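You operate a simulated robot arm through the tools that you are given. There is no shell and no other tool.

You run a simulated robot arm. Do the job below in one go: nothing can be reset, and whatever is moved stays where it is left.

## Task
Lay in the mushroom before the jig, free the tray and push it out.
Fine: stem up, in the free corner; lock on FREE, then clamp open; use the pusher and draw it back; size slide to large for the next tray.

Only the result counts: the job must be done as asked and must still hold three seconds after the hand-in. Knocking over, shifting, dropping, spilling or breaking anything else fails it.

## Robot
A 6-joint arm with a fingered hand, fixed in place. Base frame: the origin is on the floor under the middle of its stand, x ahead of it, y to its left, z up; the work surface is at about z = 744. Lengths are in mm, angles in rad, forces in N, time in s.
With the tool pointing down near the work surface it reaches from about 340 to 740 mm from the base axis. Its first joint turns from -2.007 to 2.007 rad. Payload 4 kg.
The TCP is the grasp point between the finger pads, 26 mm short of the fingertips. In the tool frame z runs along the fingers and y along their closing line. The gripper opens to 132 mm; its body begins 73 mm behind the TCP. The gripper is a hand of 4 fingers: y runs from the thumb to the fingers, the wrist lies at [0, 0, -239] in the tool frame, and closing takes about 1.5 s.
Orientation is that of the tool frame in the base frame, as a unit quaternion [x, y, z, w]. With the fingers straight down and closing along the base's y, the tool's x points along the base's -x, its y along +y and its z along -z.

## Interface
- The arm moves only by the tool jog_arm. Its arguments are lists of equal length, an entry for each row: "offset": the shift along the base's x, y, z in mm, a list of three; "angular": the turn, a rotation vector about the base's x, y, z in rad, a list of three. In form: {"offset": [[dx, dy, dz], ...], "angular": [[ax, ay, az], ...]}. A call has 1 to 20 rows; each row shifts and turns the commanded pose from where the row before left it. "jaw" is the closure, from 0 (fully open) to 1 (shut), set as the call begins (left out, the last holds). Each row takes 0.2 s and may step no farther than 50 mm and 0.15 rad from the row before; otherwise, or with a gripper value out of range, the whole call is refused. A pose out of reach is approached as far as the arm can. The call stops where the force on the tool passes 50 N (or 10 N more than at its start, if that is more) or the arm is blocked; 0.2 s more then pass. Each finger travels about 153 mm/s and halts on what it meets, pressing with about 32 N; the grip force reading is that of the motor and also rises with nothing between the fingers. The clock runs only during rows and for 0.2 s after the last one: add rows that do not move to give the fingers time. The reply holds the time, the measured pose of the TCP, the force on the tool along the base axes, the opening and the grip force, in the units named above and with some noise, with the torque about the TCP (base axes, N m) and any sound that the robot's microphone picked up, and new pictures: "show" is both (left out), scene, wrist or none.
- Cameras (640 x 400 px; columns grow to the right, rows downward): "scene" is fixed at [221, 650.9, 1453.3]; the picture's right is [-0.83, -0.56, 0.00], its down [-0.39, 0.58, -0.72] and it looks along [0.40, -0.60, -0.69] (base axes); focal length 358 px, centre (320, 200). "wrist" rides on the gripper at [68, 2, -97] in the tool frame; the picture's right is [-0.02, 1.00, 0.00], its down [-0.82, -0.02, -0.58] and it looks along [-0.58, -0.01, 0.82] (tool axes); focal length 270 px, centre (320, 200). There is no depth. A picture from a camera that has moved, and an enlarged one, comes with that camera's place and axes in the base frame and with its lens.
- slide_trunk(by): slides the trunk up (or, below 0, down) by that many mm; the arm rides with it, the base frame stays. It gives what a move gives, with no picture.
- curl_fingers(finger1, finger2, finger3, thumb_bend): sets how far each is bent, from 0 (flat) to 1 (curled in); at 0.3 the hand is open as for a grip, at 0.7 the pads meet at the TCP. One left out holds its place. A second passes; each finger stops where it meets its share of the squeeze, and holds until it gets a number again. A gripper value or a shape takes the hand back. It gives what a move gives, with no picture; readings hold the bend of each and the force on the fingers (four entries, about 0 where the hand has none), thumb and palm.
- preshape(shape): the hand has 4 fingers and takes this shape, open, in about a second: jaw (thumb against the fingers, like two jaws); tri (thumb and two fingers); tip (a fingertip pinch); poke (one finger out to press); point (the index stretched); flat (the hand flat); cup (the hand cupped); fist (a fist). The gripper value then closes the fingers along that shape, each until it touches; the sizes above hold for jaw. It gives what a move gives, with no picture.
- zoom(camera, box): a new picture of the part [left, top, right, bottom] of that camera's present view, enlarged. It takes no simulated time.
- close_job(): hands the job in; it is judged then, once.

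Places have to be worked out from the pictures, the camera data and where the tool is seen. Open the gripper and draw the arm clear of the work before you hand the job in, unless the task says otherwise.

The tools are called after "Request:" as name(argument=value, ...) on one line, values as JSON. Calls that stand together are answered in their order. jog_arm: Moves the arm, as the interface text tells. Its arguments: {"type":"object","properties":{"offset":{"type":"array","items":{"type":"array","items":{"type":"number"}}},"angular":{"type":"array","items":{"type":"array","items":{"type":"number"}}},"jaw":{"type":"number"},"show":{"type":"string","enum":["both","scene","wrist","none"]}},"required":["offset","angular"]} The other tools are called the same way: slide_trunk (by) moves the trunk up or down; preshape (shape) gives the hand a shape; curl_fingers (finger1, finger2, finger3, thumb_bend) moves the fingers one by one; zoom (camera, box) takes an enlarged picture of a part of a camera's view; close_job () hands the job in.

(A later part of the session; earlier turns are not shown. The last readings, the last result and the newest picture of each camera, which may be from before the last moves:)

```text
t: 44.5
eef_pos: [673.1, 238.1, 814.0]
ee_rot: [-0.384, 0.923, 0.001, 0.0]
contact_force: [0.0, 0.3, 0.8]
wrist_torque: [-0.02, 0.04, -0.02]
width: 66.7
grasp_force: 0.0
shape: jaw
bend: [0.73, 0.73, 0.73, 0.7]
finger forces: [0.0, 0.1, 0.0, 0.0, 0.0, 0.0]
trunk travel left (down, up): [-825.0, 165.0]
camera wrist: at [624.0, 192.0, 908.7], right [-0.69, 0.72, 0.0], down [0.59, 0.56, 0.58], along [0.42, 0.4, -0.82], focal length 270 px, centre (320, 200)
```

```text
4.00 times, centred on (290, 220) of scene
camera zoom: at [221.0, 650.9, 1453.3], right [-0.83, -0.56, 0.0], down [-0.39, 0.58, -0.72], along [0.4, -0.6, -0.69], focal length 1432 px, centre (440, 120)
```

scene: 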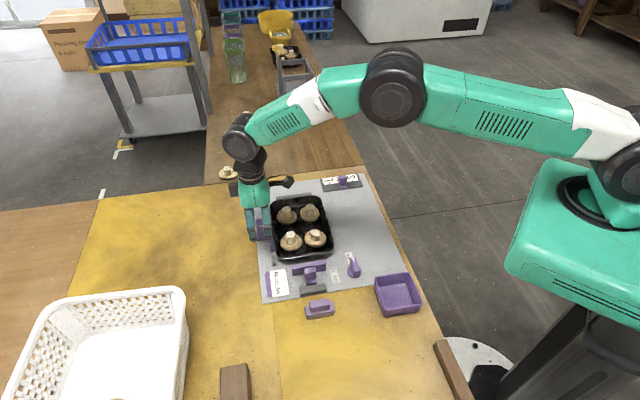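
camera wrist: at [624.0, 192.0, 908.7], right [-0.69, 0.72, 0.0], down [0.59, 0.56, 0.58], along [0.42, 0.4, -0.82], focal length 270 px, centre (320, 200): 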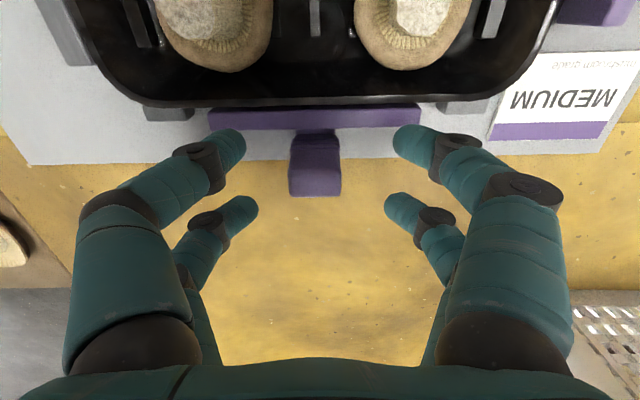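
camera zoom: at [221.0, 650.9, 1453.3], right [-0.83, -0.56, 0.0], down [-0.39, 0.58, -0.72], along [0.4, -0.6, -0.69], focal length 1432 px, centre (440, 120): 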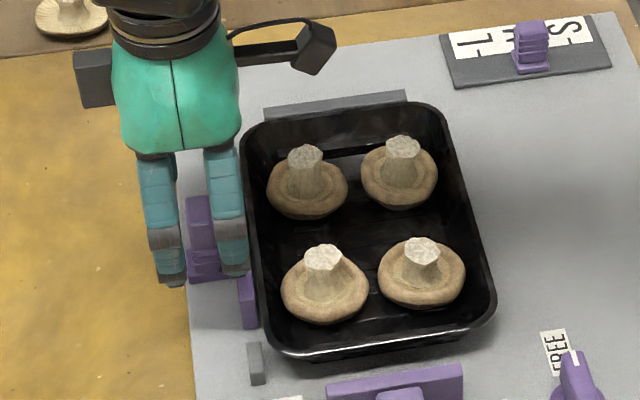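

The tower sits between the two finger pairs. I lower 5 mm more and close, caging it front and back.

Request:
jog_arm(offset=[[0, 0, -3], [0, 0, -2], [0, 0, 0]], angular=[[0, 0, 0], [0, 0, 0], [0, 0, 0]], show="none")

Request:
jog_arm(offset=[[0, 0, 0], [0, 0, 0], [0, 0, 0], [0, 0, 0], [0, 0, 0]], angular=[[0, 0, 0], [0, 0, 0], [0, 0, 0], [0, 0, 0], [0, 0, 0]], jaw=0.96)

Request:
zoom(camera="wrist", box=[200, 90, 440, 250])

```text
t: 45.3
eef_pos: [672.8, 236.9, 809.3]
ee_rot: [-0.383, 0.924, 0.0, 0.0]
contact_force: [0.0, 0.2, 0.3]
wrist_torque: [0.0, -0.03, 0.0]
width: 66.6
grasp_force: 0.0
shape: jaw
bend: [0.73, 0.73, 0.73, 0.7]
finger forces: [0.0, 0.1, 0.1, 0.0, 0.1, 0.0]
trunk travel left (down, up): [-825.0, 165.0]
```

```text
t: 46.5
eef_pos: [673.1, 237.4, 809.2]
ee_rot: [-0.383, 0.924, 0.0, 0.0]
contact_force: [-0.2, 0.0, -1.3]
wrist_torque: [-0.02, 0.0, -0.05]
width: 5.7
grasp_force: 0.1
shape: jaw
bend: [0.71, 0.71, 0.71, 0.7]
finger forces: [0.1, 0.0, 0.0, 0.1, 0.1, 0.0]
trunk travel left (down, up): [-825.0, 165.0]
camera wrist: at [624.0, 191.3, 904.6], right [-0.69, 0.72, 0.0], down [0.59, 0.56, 0.58], along [0.42, 0.4, -0.82], focal length 270 px, centre (320, 200)
```

scene: 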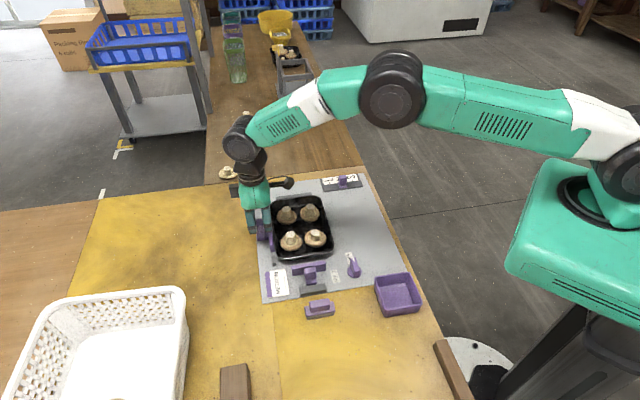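
wrist: 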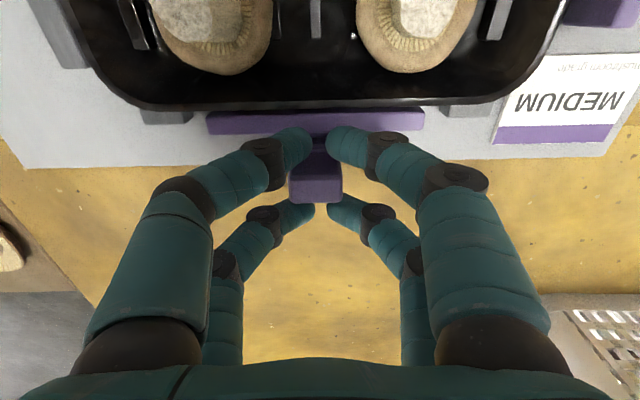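

```text
2.50 times, centred on (320, 170) of wrist
camera zoom: at [624.0, 191.3, 904.6], right [-0.69, 0.72, 0.0], down [0.59, 0.56, 0.58], along [0.42, 0.4, -0.82], focal length 676 px, centre (320, 275)
```

zoom: 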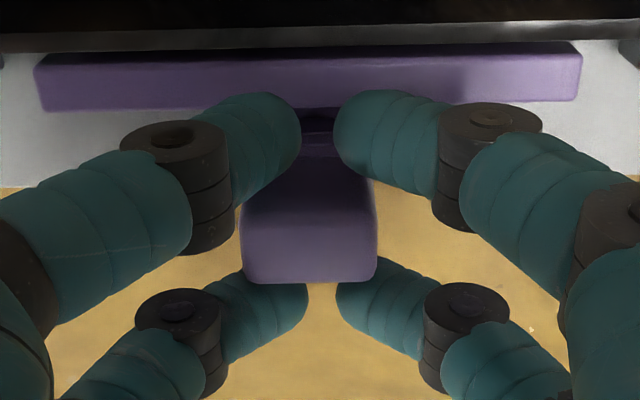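

The tower is caged with no load on it. I push slowly along the jig axis (toward -x, -y), first 45 mm, and check the tray.

Request:
jog_arm(offset=[[-1.5, -1.5, 0], [-2, -2, 0], [-2.8, -2.8, 0], [-3.2, -3.2, 0], [-3.2, -3.2, 0], [-3.2, -3.2, 0], [-3.2, -3.2, 0], [-3.2, -3.2, 0], [-3.2, -3.2, 0], [-3.2, -3.2, 0], [-2.5, -2.5, 0], [0, 0, 0]], angular=[[0, 0, 0], [0, 0, 0], [0, 0, 0], [0, 0, 0], [0, 0, 0], [0, 0, 0], [0, 0, 0], [0, 0, 0], [0, 0, 0], [0, 0, 0], [0, 0, 0], [0, 0, 0]])

Request:
zoom(camera="scene", box=[240, 170, 400, 300])

```text
t: 49.1
eef_pos: [640.4, 205.9, 809.4]
ee_rot: [-0.384, 0.923, 0.0, 0.0]
contact_force: [0.7, 1.1, -0.4]
wrist_torque: [0.03, -0.02, -0.01]
width: 5.2
grasp_force: 0.0
shape: jaw
bend: [0.71, 0.71, 0.71, 0.7]
finger forces: [0.0, 0.4, 0.6, 0.0, 0.1, 0.1]
trunk travel left (down, up): [-825.0, 165.0]
camera wrist: at [592.6, 159.5, 904.5], right [-0.69, 0.72, 0.0], down [0.59, 0.56, 0.58], along [0.42, 0.4, -0.82], focal length 270 px, centre (320, 200)
```

scene: 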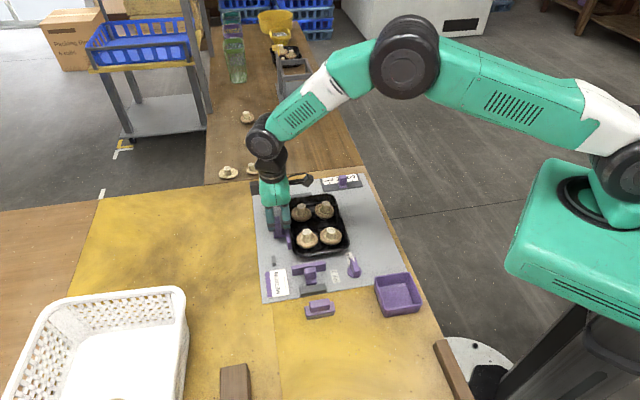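
wrist: 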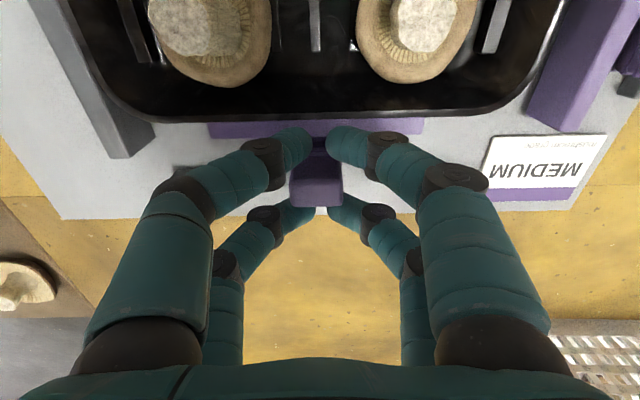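

```text
3.08 times, centred on (320, 235) of scene
camera zoom: at [221.0, 650.9, 1453.3], right [-0.83, -0.56, 0.0], down [-0.39, 0.58, -0.72], along [0.4, -0.6, -0.69], focal length 1102 px, centre (320, 92)
```

zoom: 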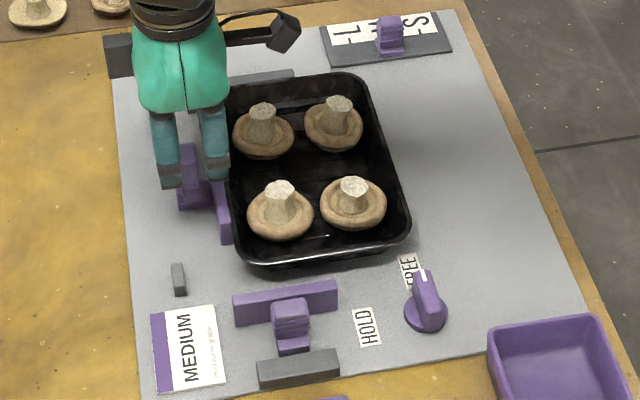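

The tray slides smoothly with all mushrooms standing. I continue another 50 mm.

Request:
jog_arm(offset=[[-2, -2, 0], [-3.2, -3.2, 0], [-3.5, -3.5, 0], [-3.5, -3.5, 0], [-3.5, -3.5, 0], [-3.5, -3.5, 0], [-3.5, -3.5, 0], [-3.5, -3.5, 0], [-3.5, -3.5, 0], [-3.2, -3.2, 0], [-2, -2, 0], [0, 0, 0]], angular=[[0, 0, 0], [0, 0, 0], [0, 0, 0], [0, 0, 0], [0, 0, 0], [0, 0, 0], [0, 0, 0], [0, 0, 0], [0, 0, 0], [0, 0, 0], [0, 0, 0], [0, 0, 0]])

Request:
zoom(camera="scene", box=[240, 170, 400, 300])

```text
t: 51.7
eef_pos: [608.5, 174.3, 809.5]
ee_rot: [-0.384, 0.924, 0.0, 0.002]
contact_force: [16.5, 17.6, 0.0]
wrist_torque: [0.27, -0.28, 0.01]
width: 5.0
grasp_force: 0.2
shape: jaw
bend: [0.71, 0.71, 0.71, 0.7]
finger forces: [0.0, 11.4, 12.8, 0.1, 0.0, 0.0]
trunk travel left (down, up): [-825.0, 165.0]
camera wrist: at [559.7, 127.8, 904.1], right [-0.69, 0.72, 0.0], down [0.59, 0.56, 0.58], along [0.42, 0.4, -0.81], focal length 270 px, centre (320, 200)
```

scene: 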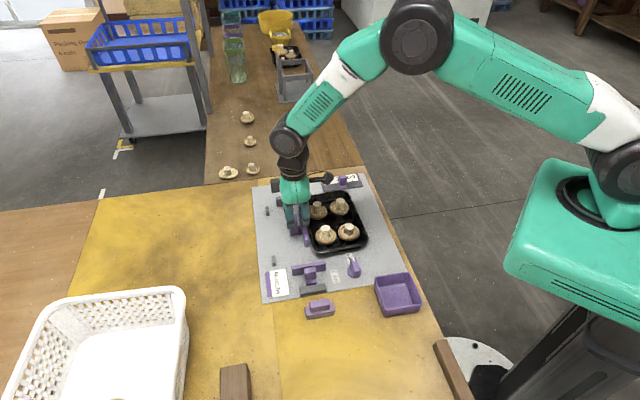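
wrist: 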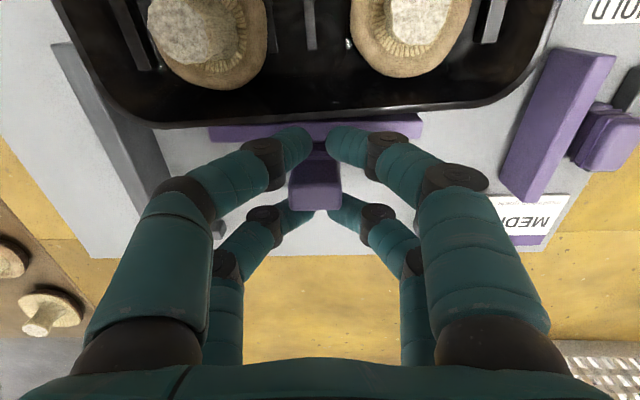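

```text
3.08 times, centred on (320, 235) of scene
camera zoom: at [221.0, 650.9, 1453.3], right [-0.83, -0.56, 0.0], down [-0.39, 0.58, -0.72], along [0.4, -0.6, -0.69], focal length 1102 px, centre (320, 92)
```

zoom: 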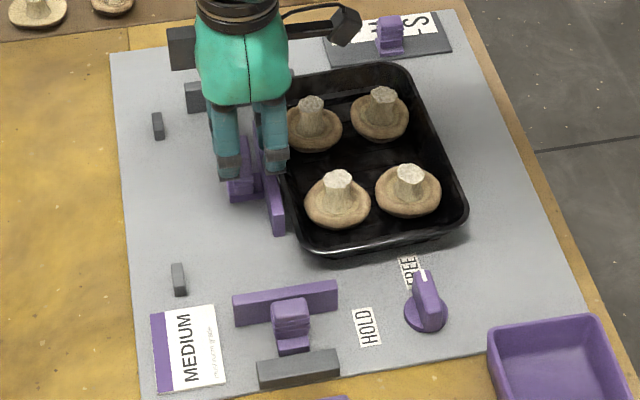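

The resistance jumped to about 24 N after about 88 mm of travel, with nothing in front of the tray, so this looks like the pusher's end stop. I check by pressing 2 mm further.

Request:
jog_arm(offset=[[-1.4, -1.4, 0], [0, 0, 0], [0, 0, 0]], angular=[[0, 0, 0], [0, 0, 0], [0, 0, 0]])

Request:
zoom(camera="scene", box=[280, 170, 400, 270])

Request:
zoom(camera="wrist", box=[40, 0, 600, 220])

```text
t: 52.5
eef_pos: [608.1, 173.2, 808.6]
ee_rot: [-0.383, 0.924, 0.0, 0.004]
contact_force: [22.5, 23.5, 2.3]
wrist_torque: [0.46, -0.42, 0.06]
width: 5.5
grasp_force: 0.0
shape: jaw
bend: [0.71, 0.71, 0.71, 0.7]
finger forces: [0.0, 15.7, 17.6, 0.0, 0.0, 0.1]
trunk travel left (down, up): [-825.0, 165.0]
camera wrist: at [559.5, 127.1, 903.5], right [-0.69, 0.72, 0.0], down [0.59, 0.56, 0.58], along [0.42, 0.4, -0.81], focal length 270 px, centre (320, 200)
```

scene: 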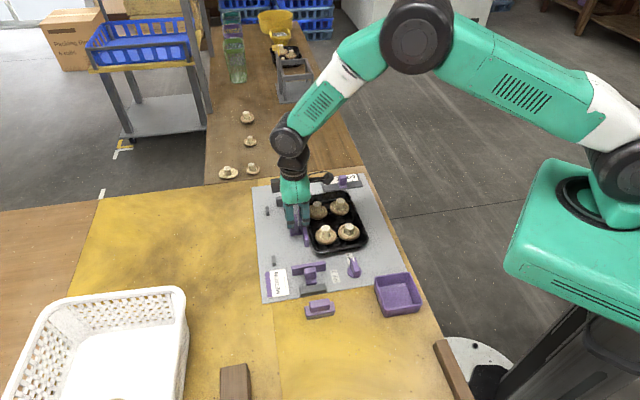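
wrist: 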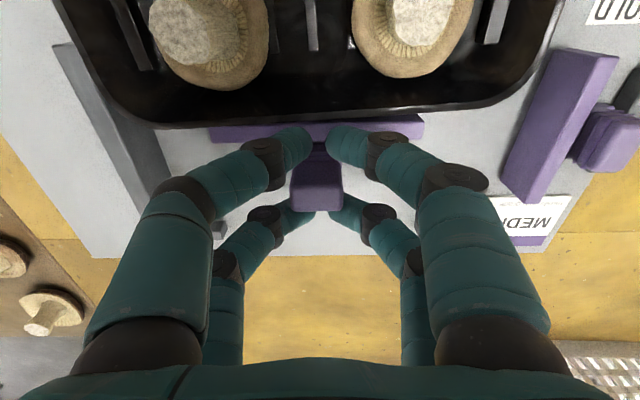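

```text
4.00 times, centred on (340, 220) of scene
camera zoom: at [221.0, 650.9, 1453.3], right [-0.83, -0.56, 0.0], down [-0.39, 0.58, -0.72], along [0.4, -0.6, -0.69], focal length 1432 px, centre (240, 120)
```

zoom: 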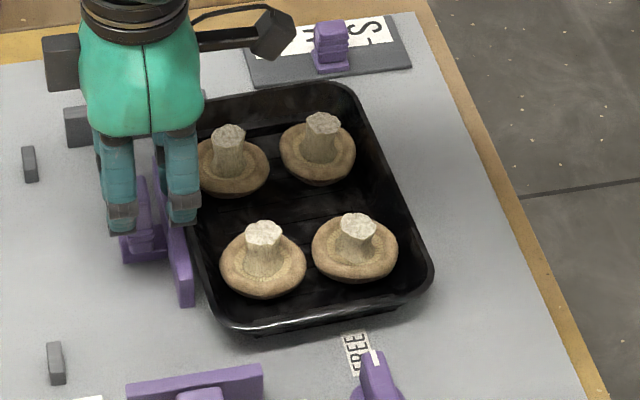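

```text
1.14 times, centred on (320, 110) of wrist
camera zoom: at [559.5, 127.1, 903.5], right [-0.69, 0.72, 0.0], down [0.59, 0.56, 0.58], along [0.42, 0.4, -0.81], focal length 309 px, centre (320, 303)
```

zoom: 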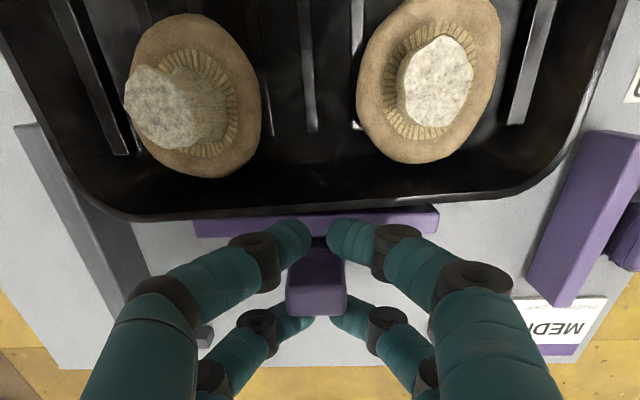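

Position hardly changed while force rose to 32 N: that is the pusher's end stop and the tray stands pushed out with all four mushrooms upright. Now I draw the pusher back the same way.

Request:
jog_arm(offset=[[1.5, 1.5, 0], [2, 2, 0], [3, 3, 0], [3.5, 3.5, 0], [3.5, 3.5, 0], [3.5, 3.5, 0], [3.5, 3.5, 0], [3.5, 3.5, 0], [3.5, 3.5, 0], [3.5, 3.5, 0], [3, 3, 0], [0, 0, 0]], angular=[[0, 0, 0], [0, 0, 0], [0, 0, 0], [0, 0, 0], [0, 0, 0], [0, 0, 0], [0, 0, 0], [0, 0, 0], [0, 0, 0], [0, 0, 0], [0, 0, 0], [0, 0, 0]])

Request:
zoom(camera="scene", box=[240, 170, 400, 300])

```text
t: 55.1
eef_pos: [638.7, 204.6, 809.3]
ee_rot: [-0.383, 0.924, 0.0, 0.0]
contact_force: [0.0, -1.1, 0.5]
wrist_torque: [0.02, 0.0, 0.03]
width: 5.3
grasp_force: 0.0
shape: jaw
bend: [0.71, 0.71, 0.71, 0.7]
finger forces: [0.2, 0.1, 0.1, 0.0, 0.5, 0.0]
trunk travel left (down, up): [-825.0, 165.0]
camera wrist: at [589.9, 158.5, 903.9], right [-0.69, 0.72, 0.0], down [0.59, 0.56, 0.58], along [0.42, 0.4, -0.82], focal length 270 px, centre (320, 200)
```

scene: 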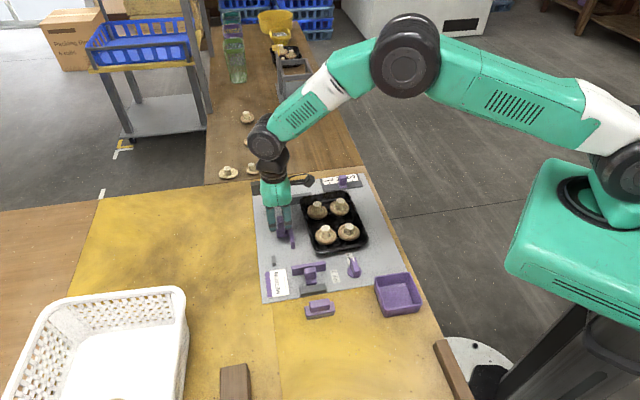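
wrist: 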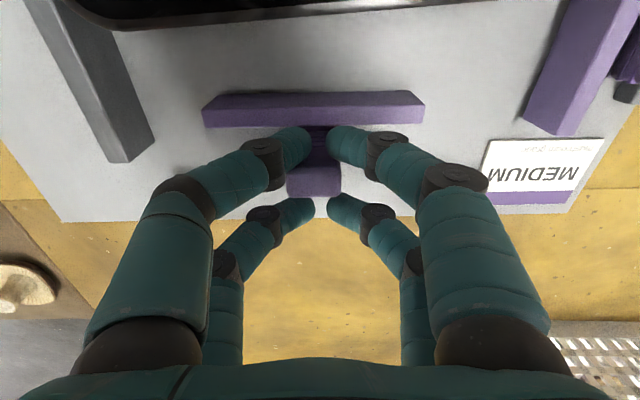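

```text
3.08 times, centred on (320, 235) of scene
camera zoom: at [221.0, 650.9, 1453.3], right [-0.83, -0.56, 0.0], down [-0.39, 0.58, -0.72], along [0.4, -0.6, -0.69], focal length 1102 px, centre (320, 92)
```

zoom: 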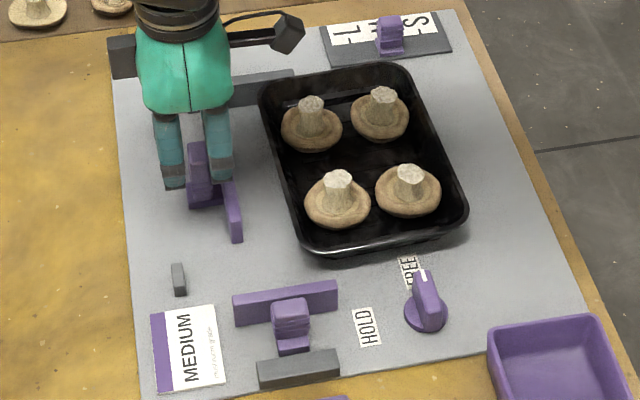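

The pusher comes back freely while the tray stays out. I continue to its home position.

Request:
jog_arm(offset=[[2.5, 2.5, 0], [3.5, 3.5, 0], [3.5, 3.5, 0], [3.5, 3.5, 0], [3.5, 3.5, 0], [3.5, 3.5, 0], [3.5, 3.5, 0], [3, 3, 0], [2.5, 2.5, 0], [1.5, 1.5, 0], [0, 0, 0]], angular=[[0, 0, 0], [0, 0, 0], [0, 0, 0], [0, 0, 0], [0, 0, 0], [0, 0, 0], [0, 0, 0], [0, 0, 0], [0, 0, 0], [0, 0, 0], [0, 0, 0]])

Request:
zoom(camera="scene", box=[240, 170, 400, 300])

```text
t: 57.5
eef_pos: [670.0, 235.5, 808.8]
ee_rot: [-0.384, 0.923, 0.001, 0.0]
contact_force: [-0.3, -0.7, 1.2]
wrist_torque: [-0.03, -0.03, -0.01]
width: 5.6
grasp_force: 0.1
shape: jaw
bend: [0.71, 0.71, 0.71, 0.7]
finger forces: [0.3, 0.0, 0.1, 0.0, 0.4, 0.1]
trunk travel left (down, up): [-825.0, 165.0]
camera wrist: at [620.8, 188.2, 903.5], right [-0.69, 0.72, 0.0], down [0.59, 0.56, 0.58], along [0.42, 0.4, -0.82], focal length 270 px, centre (320, 200)
```

scene: 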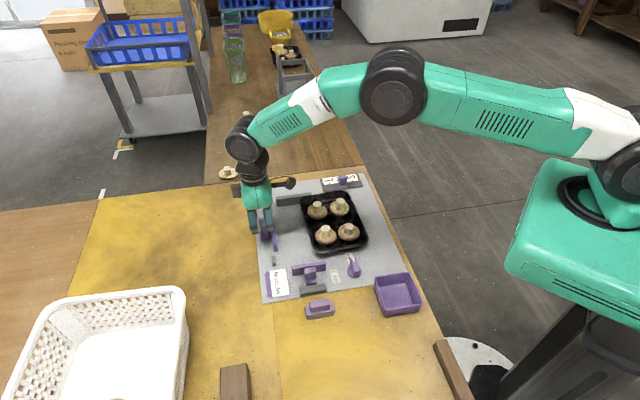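
wrist: 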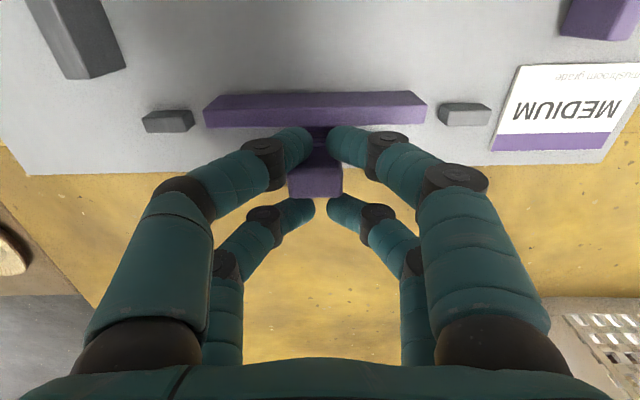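

```text
3.08 times, centred on (320, 235) of scene
camera zoom: at [221.0, 650.9, 1453.3], right [-0.83, -0.56, 0.0], down [-0.39, 0.58, -0.72], along [0.4, -0.6, -0.69], focal length 1102 px, centre (320, 92)
```

zoom: 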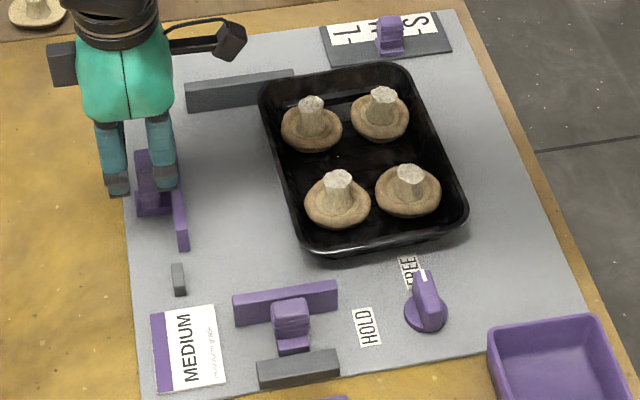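

Nearly home; the cage has a few mm of play, so I go on in small steps until it meets its back stop.

Request:
jog_arm(offset=[[1, 1, 0], [1, 1, 0], [1, 1, 0], [0, 0, 0]], angular=[[0, 0, 0], [0, 0, 0], [0, 0, 0], [0, 0, 0]], show="wrist")

```text
t: 58.5
eef_pos: [672.3, 237.8, 809.3]
ee_rot: [-0.384, 0.923, 0.001, 0.0]
contact_force: [-0.8, -0.7, 1.1]
wrist_torque: [-0.03, 0.01, -0.02]
width: 5.5
grasp_force: 0.0
shape: jaw
bend: [0.71, 0.71, 0.71, 0.7]
finger forces: [0.3, 0.0, 0.0, 0.1, 0.5, 0.0]
trunk travel left (down, up): [-825.0, 165.0]
camera wrist: at [623.9, 191.6, 903.3], right [-0.69, 0.72, 0.0], down [0.59, 0.56, 0.58], along [0.42, 0.4, -0.82], focal length 270 px, centre (320, 200)
```

wrist: 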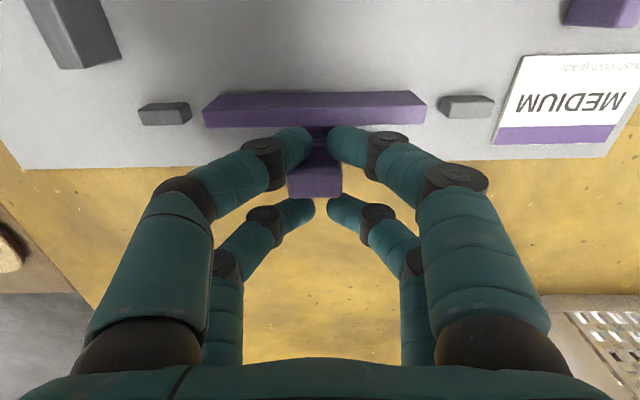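

By comparison with the earlier view the tower is still about 2.5–3 mm short of home. I continue in fine steps and watch for resistance.

Request:
jog_arm(offset=[[0.8, 0.8, 0], [0.7, 0.7, 0], [0.5, 0.5, 0], [0, 0, 0]], angular=[[0, 0, 0], [0, 0, 0], [0, 0, 0], [0, 0, 0]], show="none")

Request:
jog_arm(offset=[[0.7, 0.7, 0], [0, 0, 0]], angular=[[0, 0, 0], [0, 0, 0]], show="none")

```text
t: 59.5
eef_pos: [674.6, 240.2, 808.1]
ee_rot: [-0.384, 0.924, 0.0, 0.0]
contact_force: [0.5, -0.6, 0.2]
wrist_torque: [-0.03, -0.04, -0.03]
width: 5.5
grasp_force: 0.1
shape: jaw
bend: [0.71, 0.71, 0.71, 0.7]
finger forces: [0.3, 0.1, 0.1, 0.0, 0.4, 0.1]
trunk travel left (down, up): [-825.0, 165.0]
```

```text
t: 60.1
eef_pos: [674.6, 240.4, 809.5]
ee_rot: [-0.383, 0.924, 0.0, 0.0]
contact_force: [-0.6, -1.1, -0.7]
wrist_torque: [-0.03, 0.01, 0.03]
width: 5.5
grasp_force: 0.0
shape: jaw
bend: [0.71, 0.71, 0.71, 0.7]
finger forces: [0.4, 0.1, 0.0, 0.0, 0.6, 0.0]
trunk travel left (down, up): [-825.0, 165.0]
```

No stop felt yet. One more small step with a look.

Request:
jog_arm(offset=[[0.7, 0.7, 0], [0.7, 0.7, 0], [0, 0, 0]], angular=[[0, 0, 0], [0, 0, 0], [0, 0, 0]], show="both")

Request:
zoom(camera="wrist", box=[120, 80, 520, 220])

Request:
zoom(camera="scene", box=[245, 190, 315, 240])

```text
t: 60.9
eef_pos: [675.6, 241.7, 807.6]
ee_rot: [-0.384, 0.923, -0.001, 0.0]
contact_force: [-3.6, -3.3, 0.0]
wrist_torque: [-0.06, 0.02, 0.0]
width: 5.4
grasp_force: 0.0
shape: jaw
bend: [0.71, 0.71, 0.71, 0.7]
finger forces: [2.4, 0.0, 0.0, 0.0, 3.0, 0.0]
trunk travel left (down, up): [-825.0, 165.0]
camera wrist: at [627.5, 195.2, 903.6], right [-0.69, 0.72, 0.0], down [0.59, 0.56, 0.58], along [0.42, 0.4, -0.82], focal length 270 px, centre (320, 200)
```

scene: 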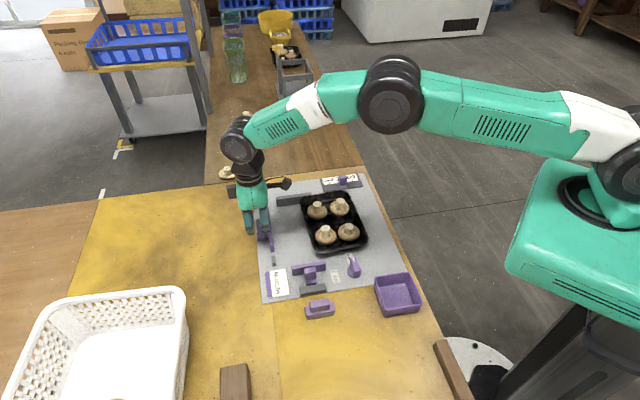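
wrist: 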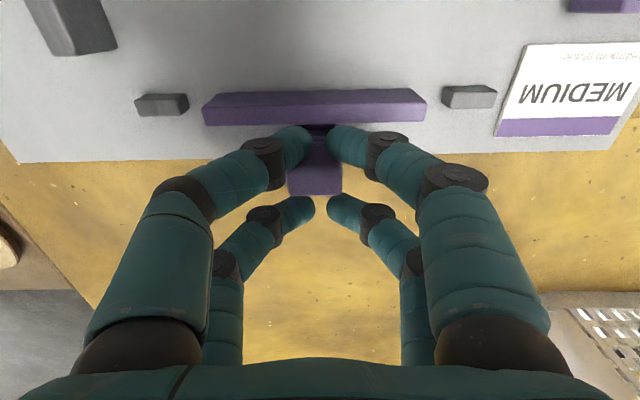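

```text
1.60 times, centred on (320, 150) of wrist
camera zoom: at [627.5, 195.2, 903.6], right [-0.69, 0.72, 0.0], down [0.59, 0.56, 0.58], along [0.42, 0.4, -0.82], focal length 432 px, centre (320, 280)
```

zoom: 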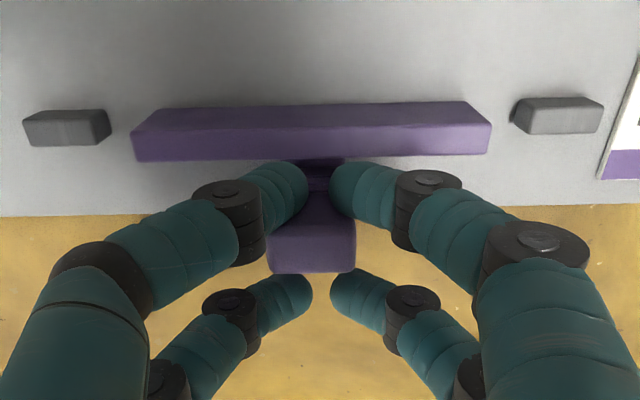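

```text
8.00 times, centred on (280, 215) of scene
camera zoom: at [221.0, 650.9, 1453.3], right [-0.83, -0.56, 0.0], down [-0.39, 0.58, -0.72], along [0.4, -0.6, -0.69], focal length 2865 px, centre (640, 80)
```

zoom: 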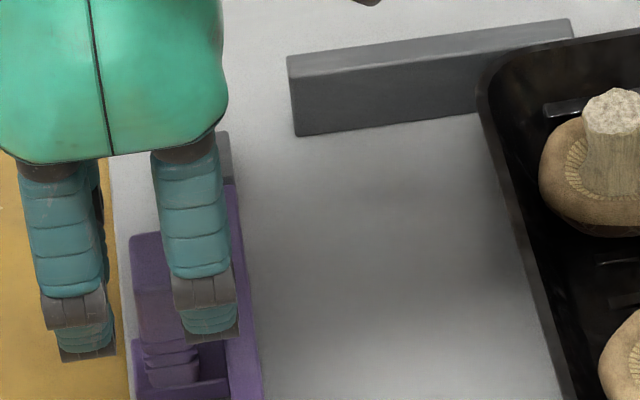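

Resistance is building (5 N), and the bar's face is in line with the side fences. I press 1 mm more to confirm the stop, then relax.

Request:
jog_arm(offset=[[0.7, 0.7, 0], [0, 0, 0]], angular=[[0, 0, 0], [0, 0, 0]], show="none")

Request:
jog_arm(offset=[[-1.3, -1.3, 0], [-1.0, -1.0, 0], [0, 0, 0]], angular=[[0, 0, 0], [0, 0, 0], [0, 0, 0]], show="none")

```text
t: 61.5
eef_pos: [677.1, 241.4, 808.2]
ee_rot: [-0.384, 0.923, 0.0, 0.0]
contact_force: [-6.5, -5.4, -0.2]
wrist_torque: [-0.06, 0.09, -0.02]
width: 5.1
grasp_force: 0.1
shape: jaw
bend: [0.71, 0.71, 0.71, 0.7]
finger forces: [4.7, 0.0, 0.1, 0.0, 4.3, 0.0]
trunk travel left (down, up): [-825.0, 165.0]
```

```text
t: 62.3
eef_pos: [676.1, 240.0, 809.3]
ee_rot: [-0.384, 0.923, 0.0, 0.001]
contact_force: [-1.8, -0.2, -0.9]
wrist_torque: [0.02, 0.03, 0.01]
width: 5.5
grasp_force: 0.1
shape: jaw
bend: [0.71, 0.71, 0.71, 0.7]
finger forces: [0.3, 0.1, 0.0, 0.0, 0.3, 0.0]
trunk travel left (down, up): [-825.0, 165.0]
```

The pusher is home at its stop. I open the fingers and rise clear.

Request:
jog_arm(offset=[[0, 0, 0], [0, 0, 0], [0, 0, 0], [0, 0, 15], [0, 0, 25], [0, 0, 40], [0, 0, 20], [0, 0, 0]], angular=[[0, 0, 0], [0, 0, 0], [0, 0, 0], [0, 0, 0], [0, 0, 0], [0, 0, 0], [0, 0, 0], [0, 0, 0]], jaw=0.5)

Request:
zoom(camera="scene", box=[240, 170, 400, 300])

Request:
zoom(camera="scene", box=[310, 165, 380, 205])

```text
t: 64.1
eef_pos: [675.2, 240.5, 908.8]
ee_rot: [-0.383, 0.924, 0.0, 0.0]
contact_force: [0.1, 0.7, 1.0]
wrist_torque: [0.03, 0.0, 0.01]
width: 65.4
grasp_force: 0.2
shape: jaw
bend: [0.73, 0.73, 0.73, 0.7]
finger forces: [0.1, 0.1, 0.0, 0.1, 0.0, 0.1]
trunk travel left (down, up): [-825.0, 165.0]
camera wrist: at [626.3, 193.4, 1003.2], right [-0.69, 0.72, 0.0], down [0.59, 0.56, 0.58], along [0.42, 0.4, -0.82], focal length 270 px, centre (320, 200)
```

scene: 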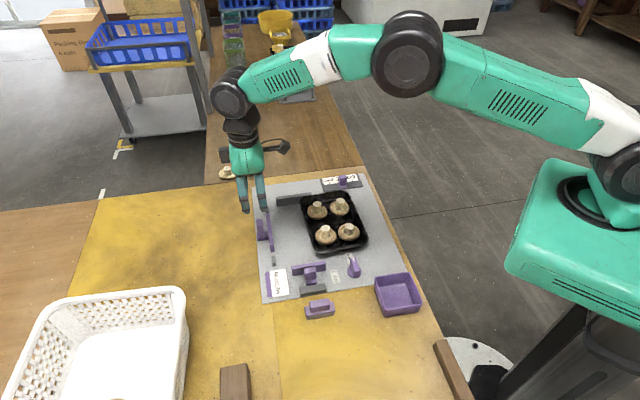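
wrist: 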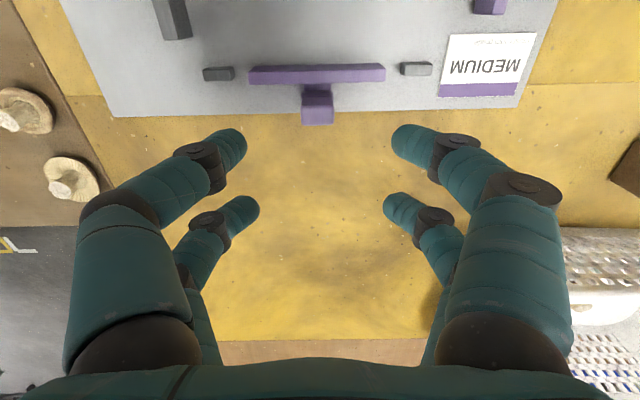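

```text
3.08 times, centred on (320, 235) of scene
camera zoom: at [221.0, 650.9, 1453.3], right [-0.83, -0.56, 0.0], down [-0.39, 0.58, -0.72], along [0.4, -0.6, -0.69], focal length 1102 px, centre (320, 92)
```

zoom: 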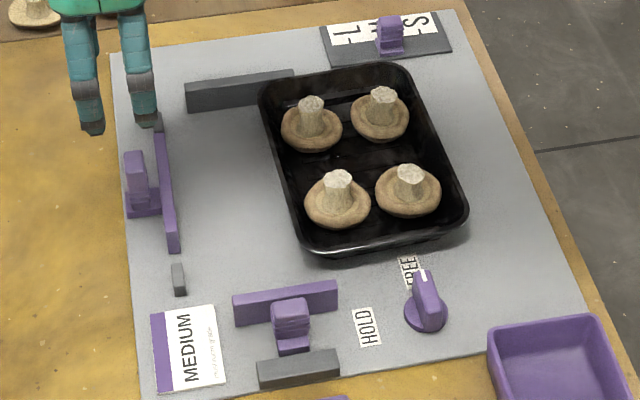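

```text
9.14 times, centred on (345, 185) of scene
camera zoom: at [221.0, 650.9, 1453.3], right [-0.83, -0.56, 0.0], down [-0.39, 0.58, -0.72], along [0.4, -0.6, -0.69], focal length 3274 px, centre (91, 337)
```

zoom: 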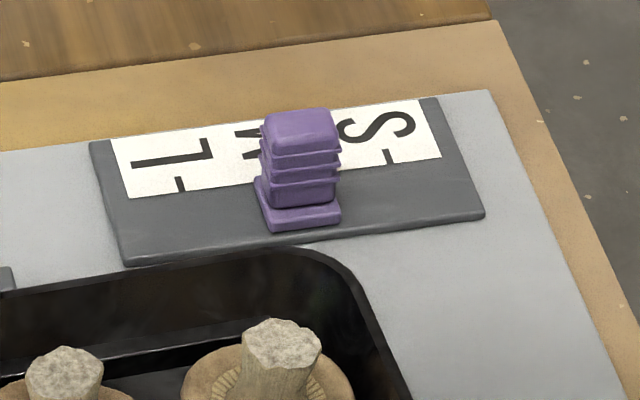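

Pusher is home, tray stays out with its four mushrooms, clamp open, lock on FREE. Last: the size slide. I turn the hand by -90° again and move above its handle (about 602, -40).

Request:
jog_arm(offset=[[-5, -24.4, 0], [-5, -24.4, 0], [-5, -24.4, 0], [-5, -24.4, 0], [-5, -24.4, 0], [-5, -24.4, 0], [-5, -24.4, 0], [-5, -24.4, 0], [-5, -24.4, 0], [-5, -24.4, 0], [-5, -24.4, 0], [-5, -24.4, 0], [0, 0, 0]], angular=[[0, 0, -0.131], [0, 0, -0.131], [0, 0, -0.131], [0, 0, -0.131], [0, 0, -0.131], [0, 0, -0.131], [0, 0, -0.131], [0, 0, -0.131], [0, 0, -0.131], [0, 0, -0.131], [0, 0, -0.131], [0, 0, -0.131], [0, 0, 0]])

Request:
zoom(camera="wrist", box=[200, 40, 440, 200])

```text
t: 66.9
eef_pos: [614.7, -52.2, 909.7]
ee_rot: [0.384, 0.924, 0.0, 0.0]
contact_force: [0.7, -0.5, 0.3]
wrist_torque: [0.06, 0.01, 0.01]
width: 65.4
grasp_force: 0.1
shape: jaw
bend: [0.73, 0.73, 0.73, 0.7]
finger forces: [0.0, 0.0, 0.0, 0.1, 0.1, 0.1]
trunk travel left (down, up): [-825.0, 165.0]
camera wrist: at [569.0, -1.5, 1004.8], right [0.73, 0.69, 0.0], down [0.56, -0.59, 0.58], along [0.4, -0.42, -0.82], focal length 270 px, centre (320, 200)
```

scene: 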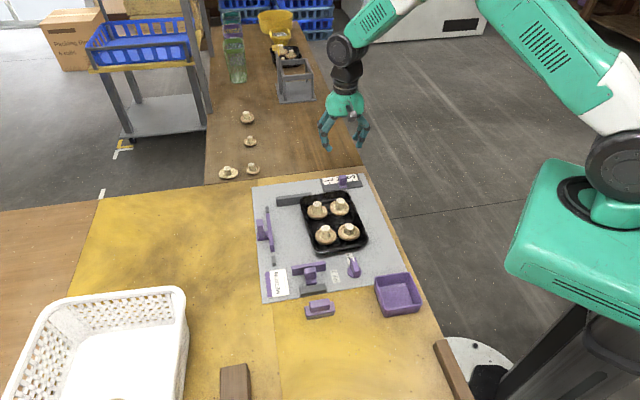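
wrist: 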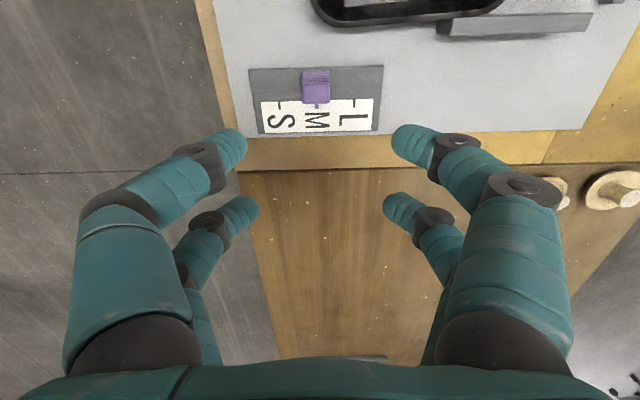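

```text
2.50 times, centred on (320, 120) of wrist
camera zoom: at [569.0, -1.5, 1004.8], right [0.73, 0.69, 0.0], down [0.56, -0.59, 0.58], along [0.4, -0.42, -0.82], focal length 676 px, centre (320, 400)
```

zoom: 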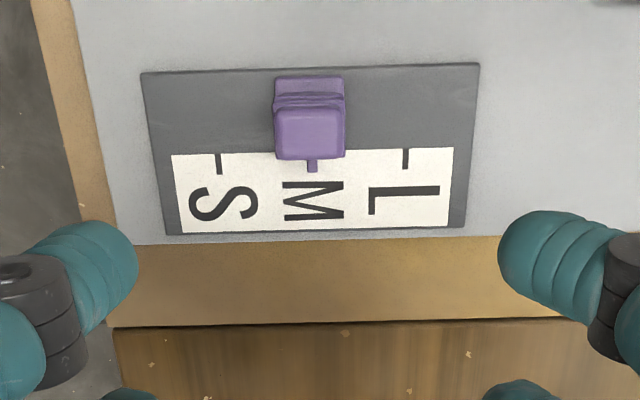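

Clear view: the pointer is on M, L's tick is about 34 mm toward image right (+0.7, +0.7 direction). I centre the near finger pair on the handle and come down partway.

Request:
jog_arm(offset=[[2.1, -5.1, 0], [0, 0, -30], [0, 0, -35], [0, 0, -35], [0, 0, 0]], angular=[[0, 0, 0], [0, 0, 0], [0, 0, 0], [0, 0, 0], [0, 0, 0]], jaw=0.62)

Request:
zoom(camera="wrist", box=[200, 80, 440, 240])

```text
t: 68.1
eef_pos: [617.9, -57.5, 807.9]
ee_rot: [0.383, 0.924, 0.001, 0.0]
contact_force: [-0.4, 0.1, -0.4]
wrist_torque: [-0.01, 0.02, 0.01]
width: 50.6
grasp_force: 0.0
shape: jaw
bend: [0.73, 0.73, 0.73, 0.7]
finger forces: [0.0, 0.1, 0.0, 0.0, 0.0, 0.1]
trunk travel left (down, up): [-825.0, 165.0]
camera wrist: at [571.1, -5.6, 902.8], right [0.72, 0.69, 0.0], down [0.56, -0.59, 0.58], along [0.4, -0.42, -0.82], focal length 270 px, centre (320, 200)
```

scene: 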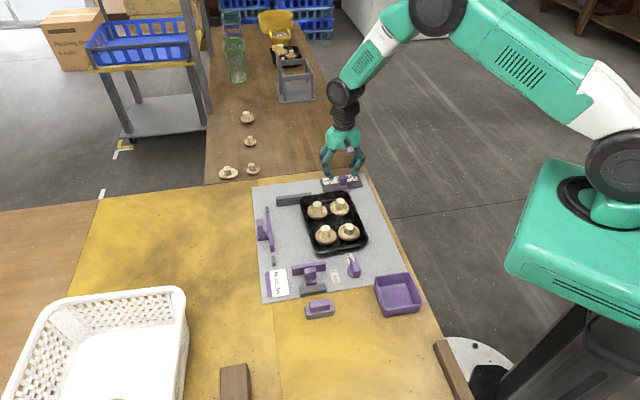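
wrist: 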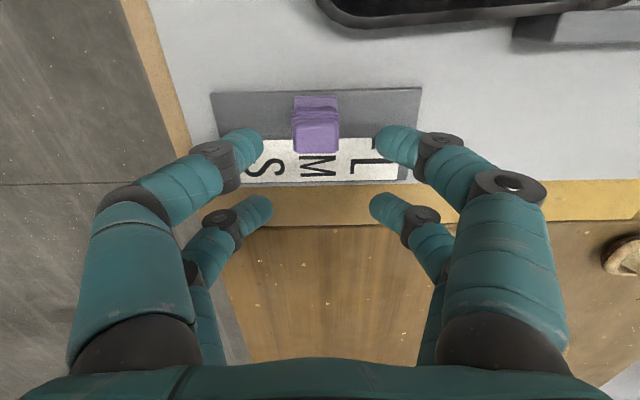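

```text
2.50 times, centred on (320, 160) of wrist
camera zoom: at [571.1, -5.6, 902.8], right [0.72, 0.69, 0.0], down [0.56, -0.59, 0.58], along [0.4, -0.42, -0.82], focal length 676 px, centre (320, 300)
```

zoom: 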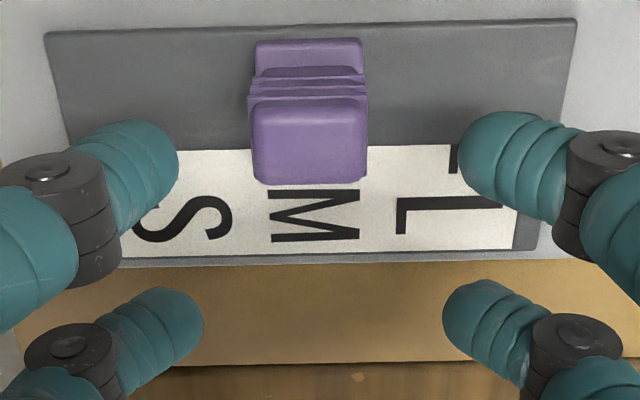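

The near pair lines up with the handle. I go down to grip height and close.

Request:
jog_arm(offset=[[0, 0, -12], [0, 0, -11], [0, 0, 0]], angular=[[0, 0, 0], [0, 0, 0], [0, 0, 0]], show="none")

Request:
jog_arm(offset=[[0, 0, 0], [0, 0, 0], [0, 0, 0]], angular=[[0, 0, 0], [0, 0, 0], [0, 0, 0]], jaw=0.85)

Request:
zoom(camera="wrist", box=[200, 80, 440, 240])

```text
t: 68.9
eef_pos: [618.7, -57.1, 786.6]
ee_rot: [0.383, 0.924, 0.0, 0.001]
contact_force: [0.3, -0.2, -0.1]
wrist_torque: [0.02, 0.03, -0.04]
width: 50.7
grasp_force: 0.0
shape: jaw
bend: [0.73, 0.73, 0.73, 0.7]
finger forces: [0.0, 0.1, 0.0, 0.1, 0.0, 0.0]
trunk travel left (down, up): [-825.0, 165.0]
```

```text
t: 69.7
eef_pos: [617.8, -56.6, 786.3]
ee_rot: [0.382, 0.924, 0.0, 0.001]
contact_force: [-0.6, -0.1, 0.5]
wrist_torque: [-0.02, -0.01, 0.0]
width: 20.5
grasp_force: 0.1
shape: jaw
bend: [0.73, 0.73, 0.73, 0.7]
finger forces: [0.0, 0.0, 0.1, 0.1, 0.8, 0.1]
trunk travel left (down, up): [-825.0, 165.0]
camera wrist: at [571.1, -6.2, 881.3], right [0.72, 0.69, 0.0], down [0.56, -0.59, 0.58], along [0.4, -0.42, -0.82], focal length 270 px, centre (320, 200)
```

scene: 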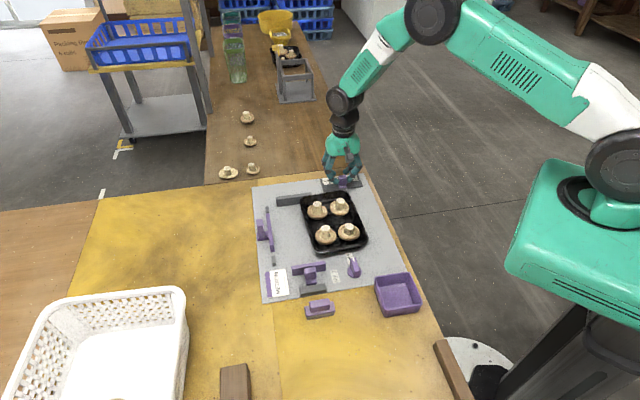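
wrist: 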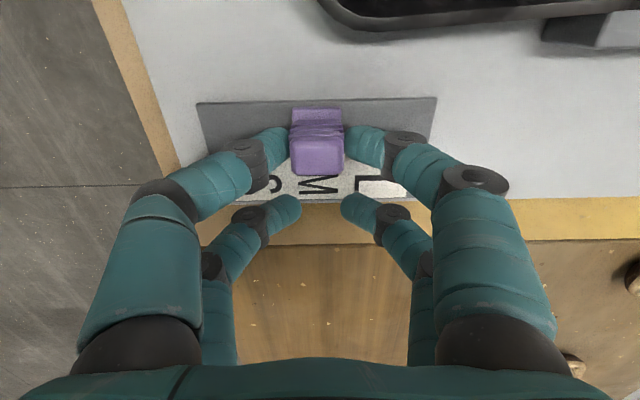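

```text
2.50 times, centred on (320, 160) of wrist
camera zoom: at [571.1, -6.2, 881.3], right [0.72, 0.69, 0.0], down [0.56, -0.59, 0.58], along [0.4, -0.42, -0.82], focal length 676 px, centre (320, 300)
```

zoom: 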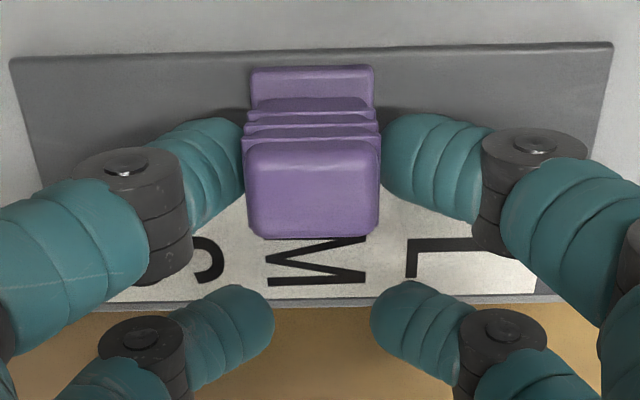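

Both near fingers hug the handle. I firm the grip and slide it toward L, stopping a little short to check the tick.

Request:
jog_arm(offset=[[0, 0, 0], [0, 0, 0], [2, 2, 0], [3, 3, 0], [3, 3, 0], [3, 3, 0], [3, 3, 0], [3, 3, 0], [3, 3, 0], [0, 0, 0]], angular=[[0, 0, 0], [0, 0, 0], [0, 0, 0], [0, 0, 0], [0, 0, 0], [0, 0, 0], [0, 0, 0], [0, 0, 0], [0, 0, 0], [0, 0, 0]], jaw=0.9)

Request:
zoom(camera="wrist", box=[200, 80, 440, 240])

Request:
zoom(camera="scene", box=[310, 150, 380, 205])

```text
t: 71.9
eef_pos: [636.7, -37.0, 785.3]
ee_rot: [0.383, 0.924, 0.0, 0.001]
contact_force: [-3.4, 1.7, -2.3]
wrist_torque: [-0.01, 0.03, 0.02]
width: 6.9
grasp_force: 32.4
shape: jaw
bend: [0.72, 0.62, 0.62, 0.7]
finger forces: [28.7, 0.0, 0.0, 0.0, 29.2, 0.0]
trunk travel left (down, up): [-825.0, 165.0]
camera wrist: at [590.8, 13.1, 881.0], right [0.72, 0.69, 0.0], down [0.56, -0.59, 0.58], along [0.4, -0.42, -0.82], focal length 270 px, centre (320, 200)
```

scene: 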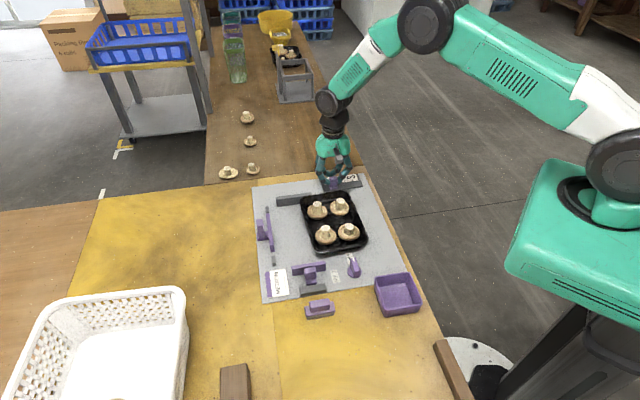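
wrist: 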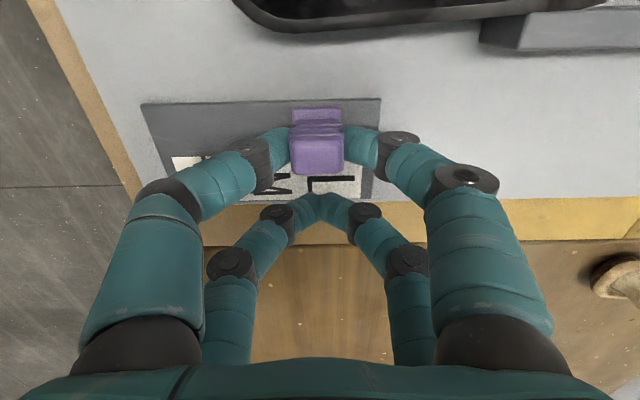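

```text
2.50 times, centred on (320, 160) of wrist
camera zoom: at [590.8, 13.1, 881.0], right [0.72, 0.69, 0.0], down [0.56, -0.59, 0.58], along [0.4, -0.42, -0.82], focal length 676 px, centre (320, 300)
```

zoom: 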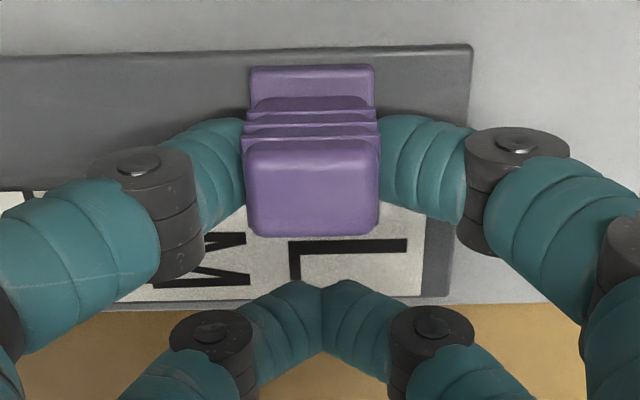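

```text
7.27 times, centred on (345, 178) of scene
camera zoom: at [221.0, 650.9, 1453.3], right [-0.83, -0.56, 0.0], down [-0.39, 0.58, -0.72], along [0.4, -0.6, -0.69], focal length 2604 px, centre (138, 364)
```

zoom: 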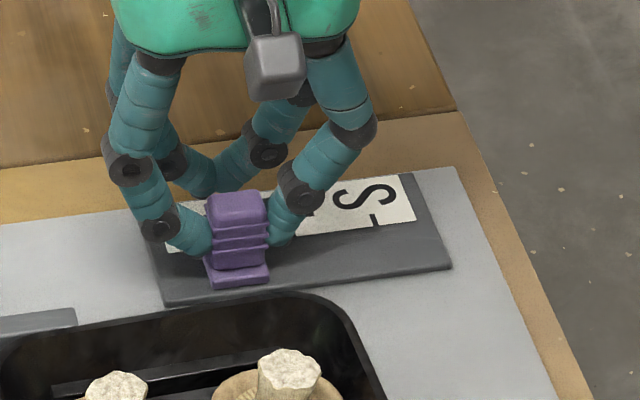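

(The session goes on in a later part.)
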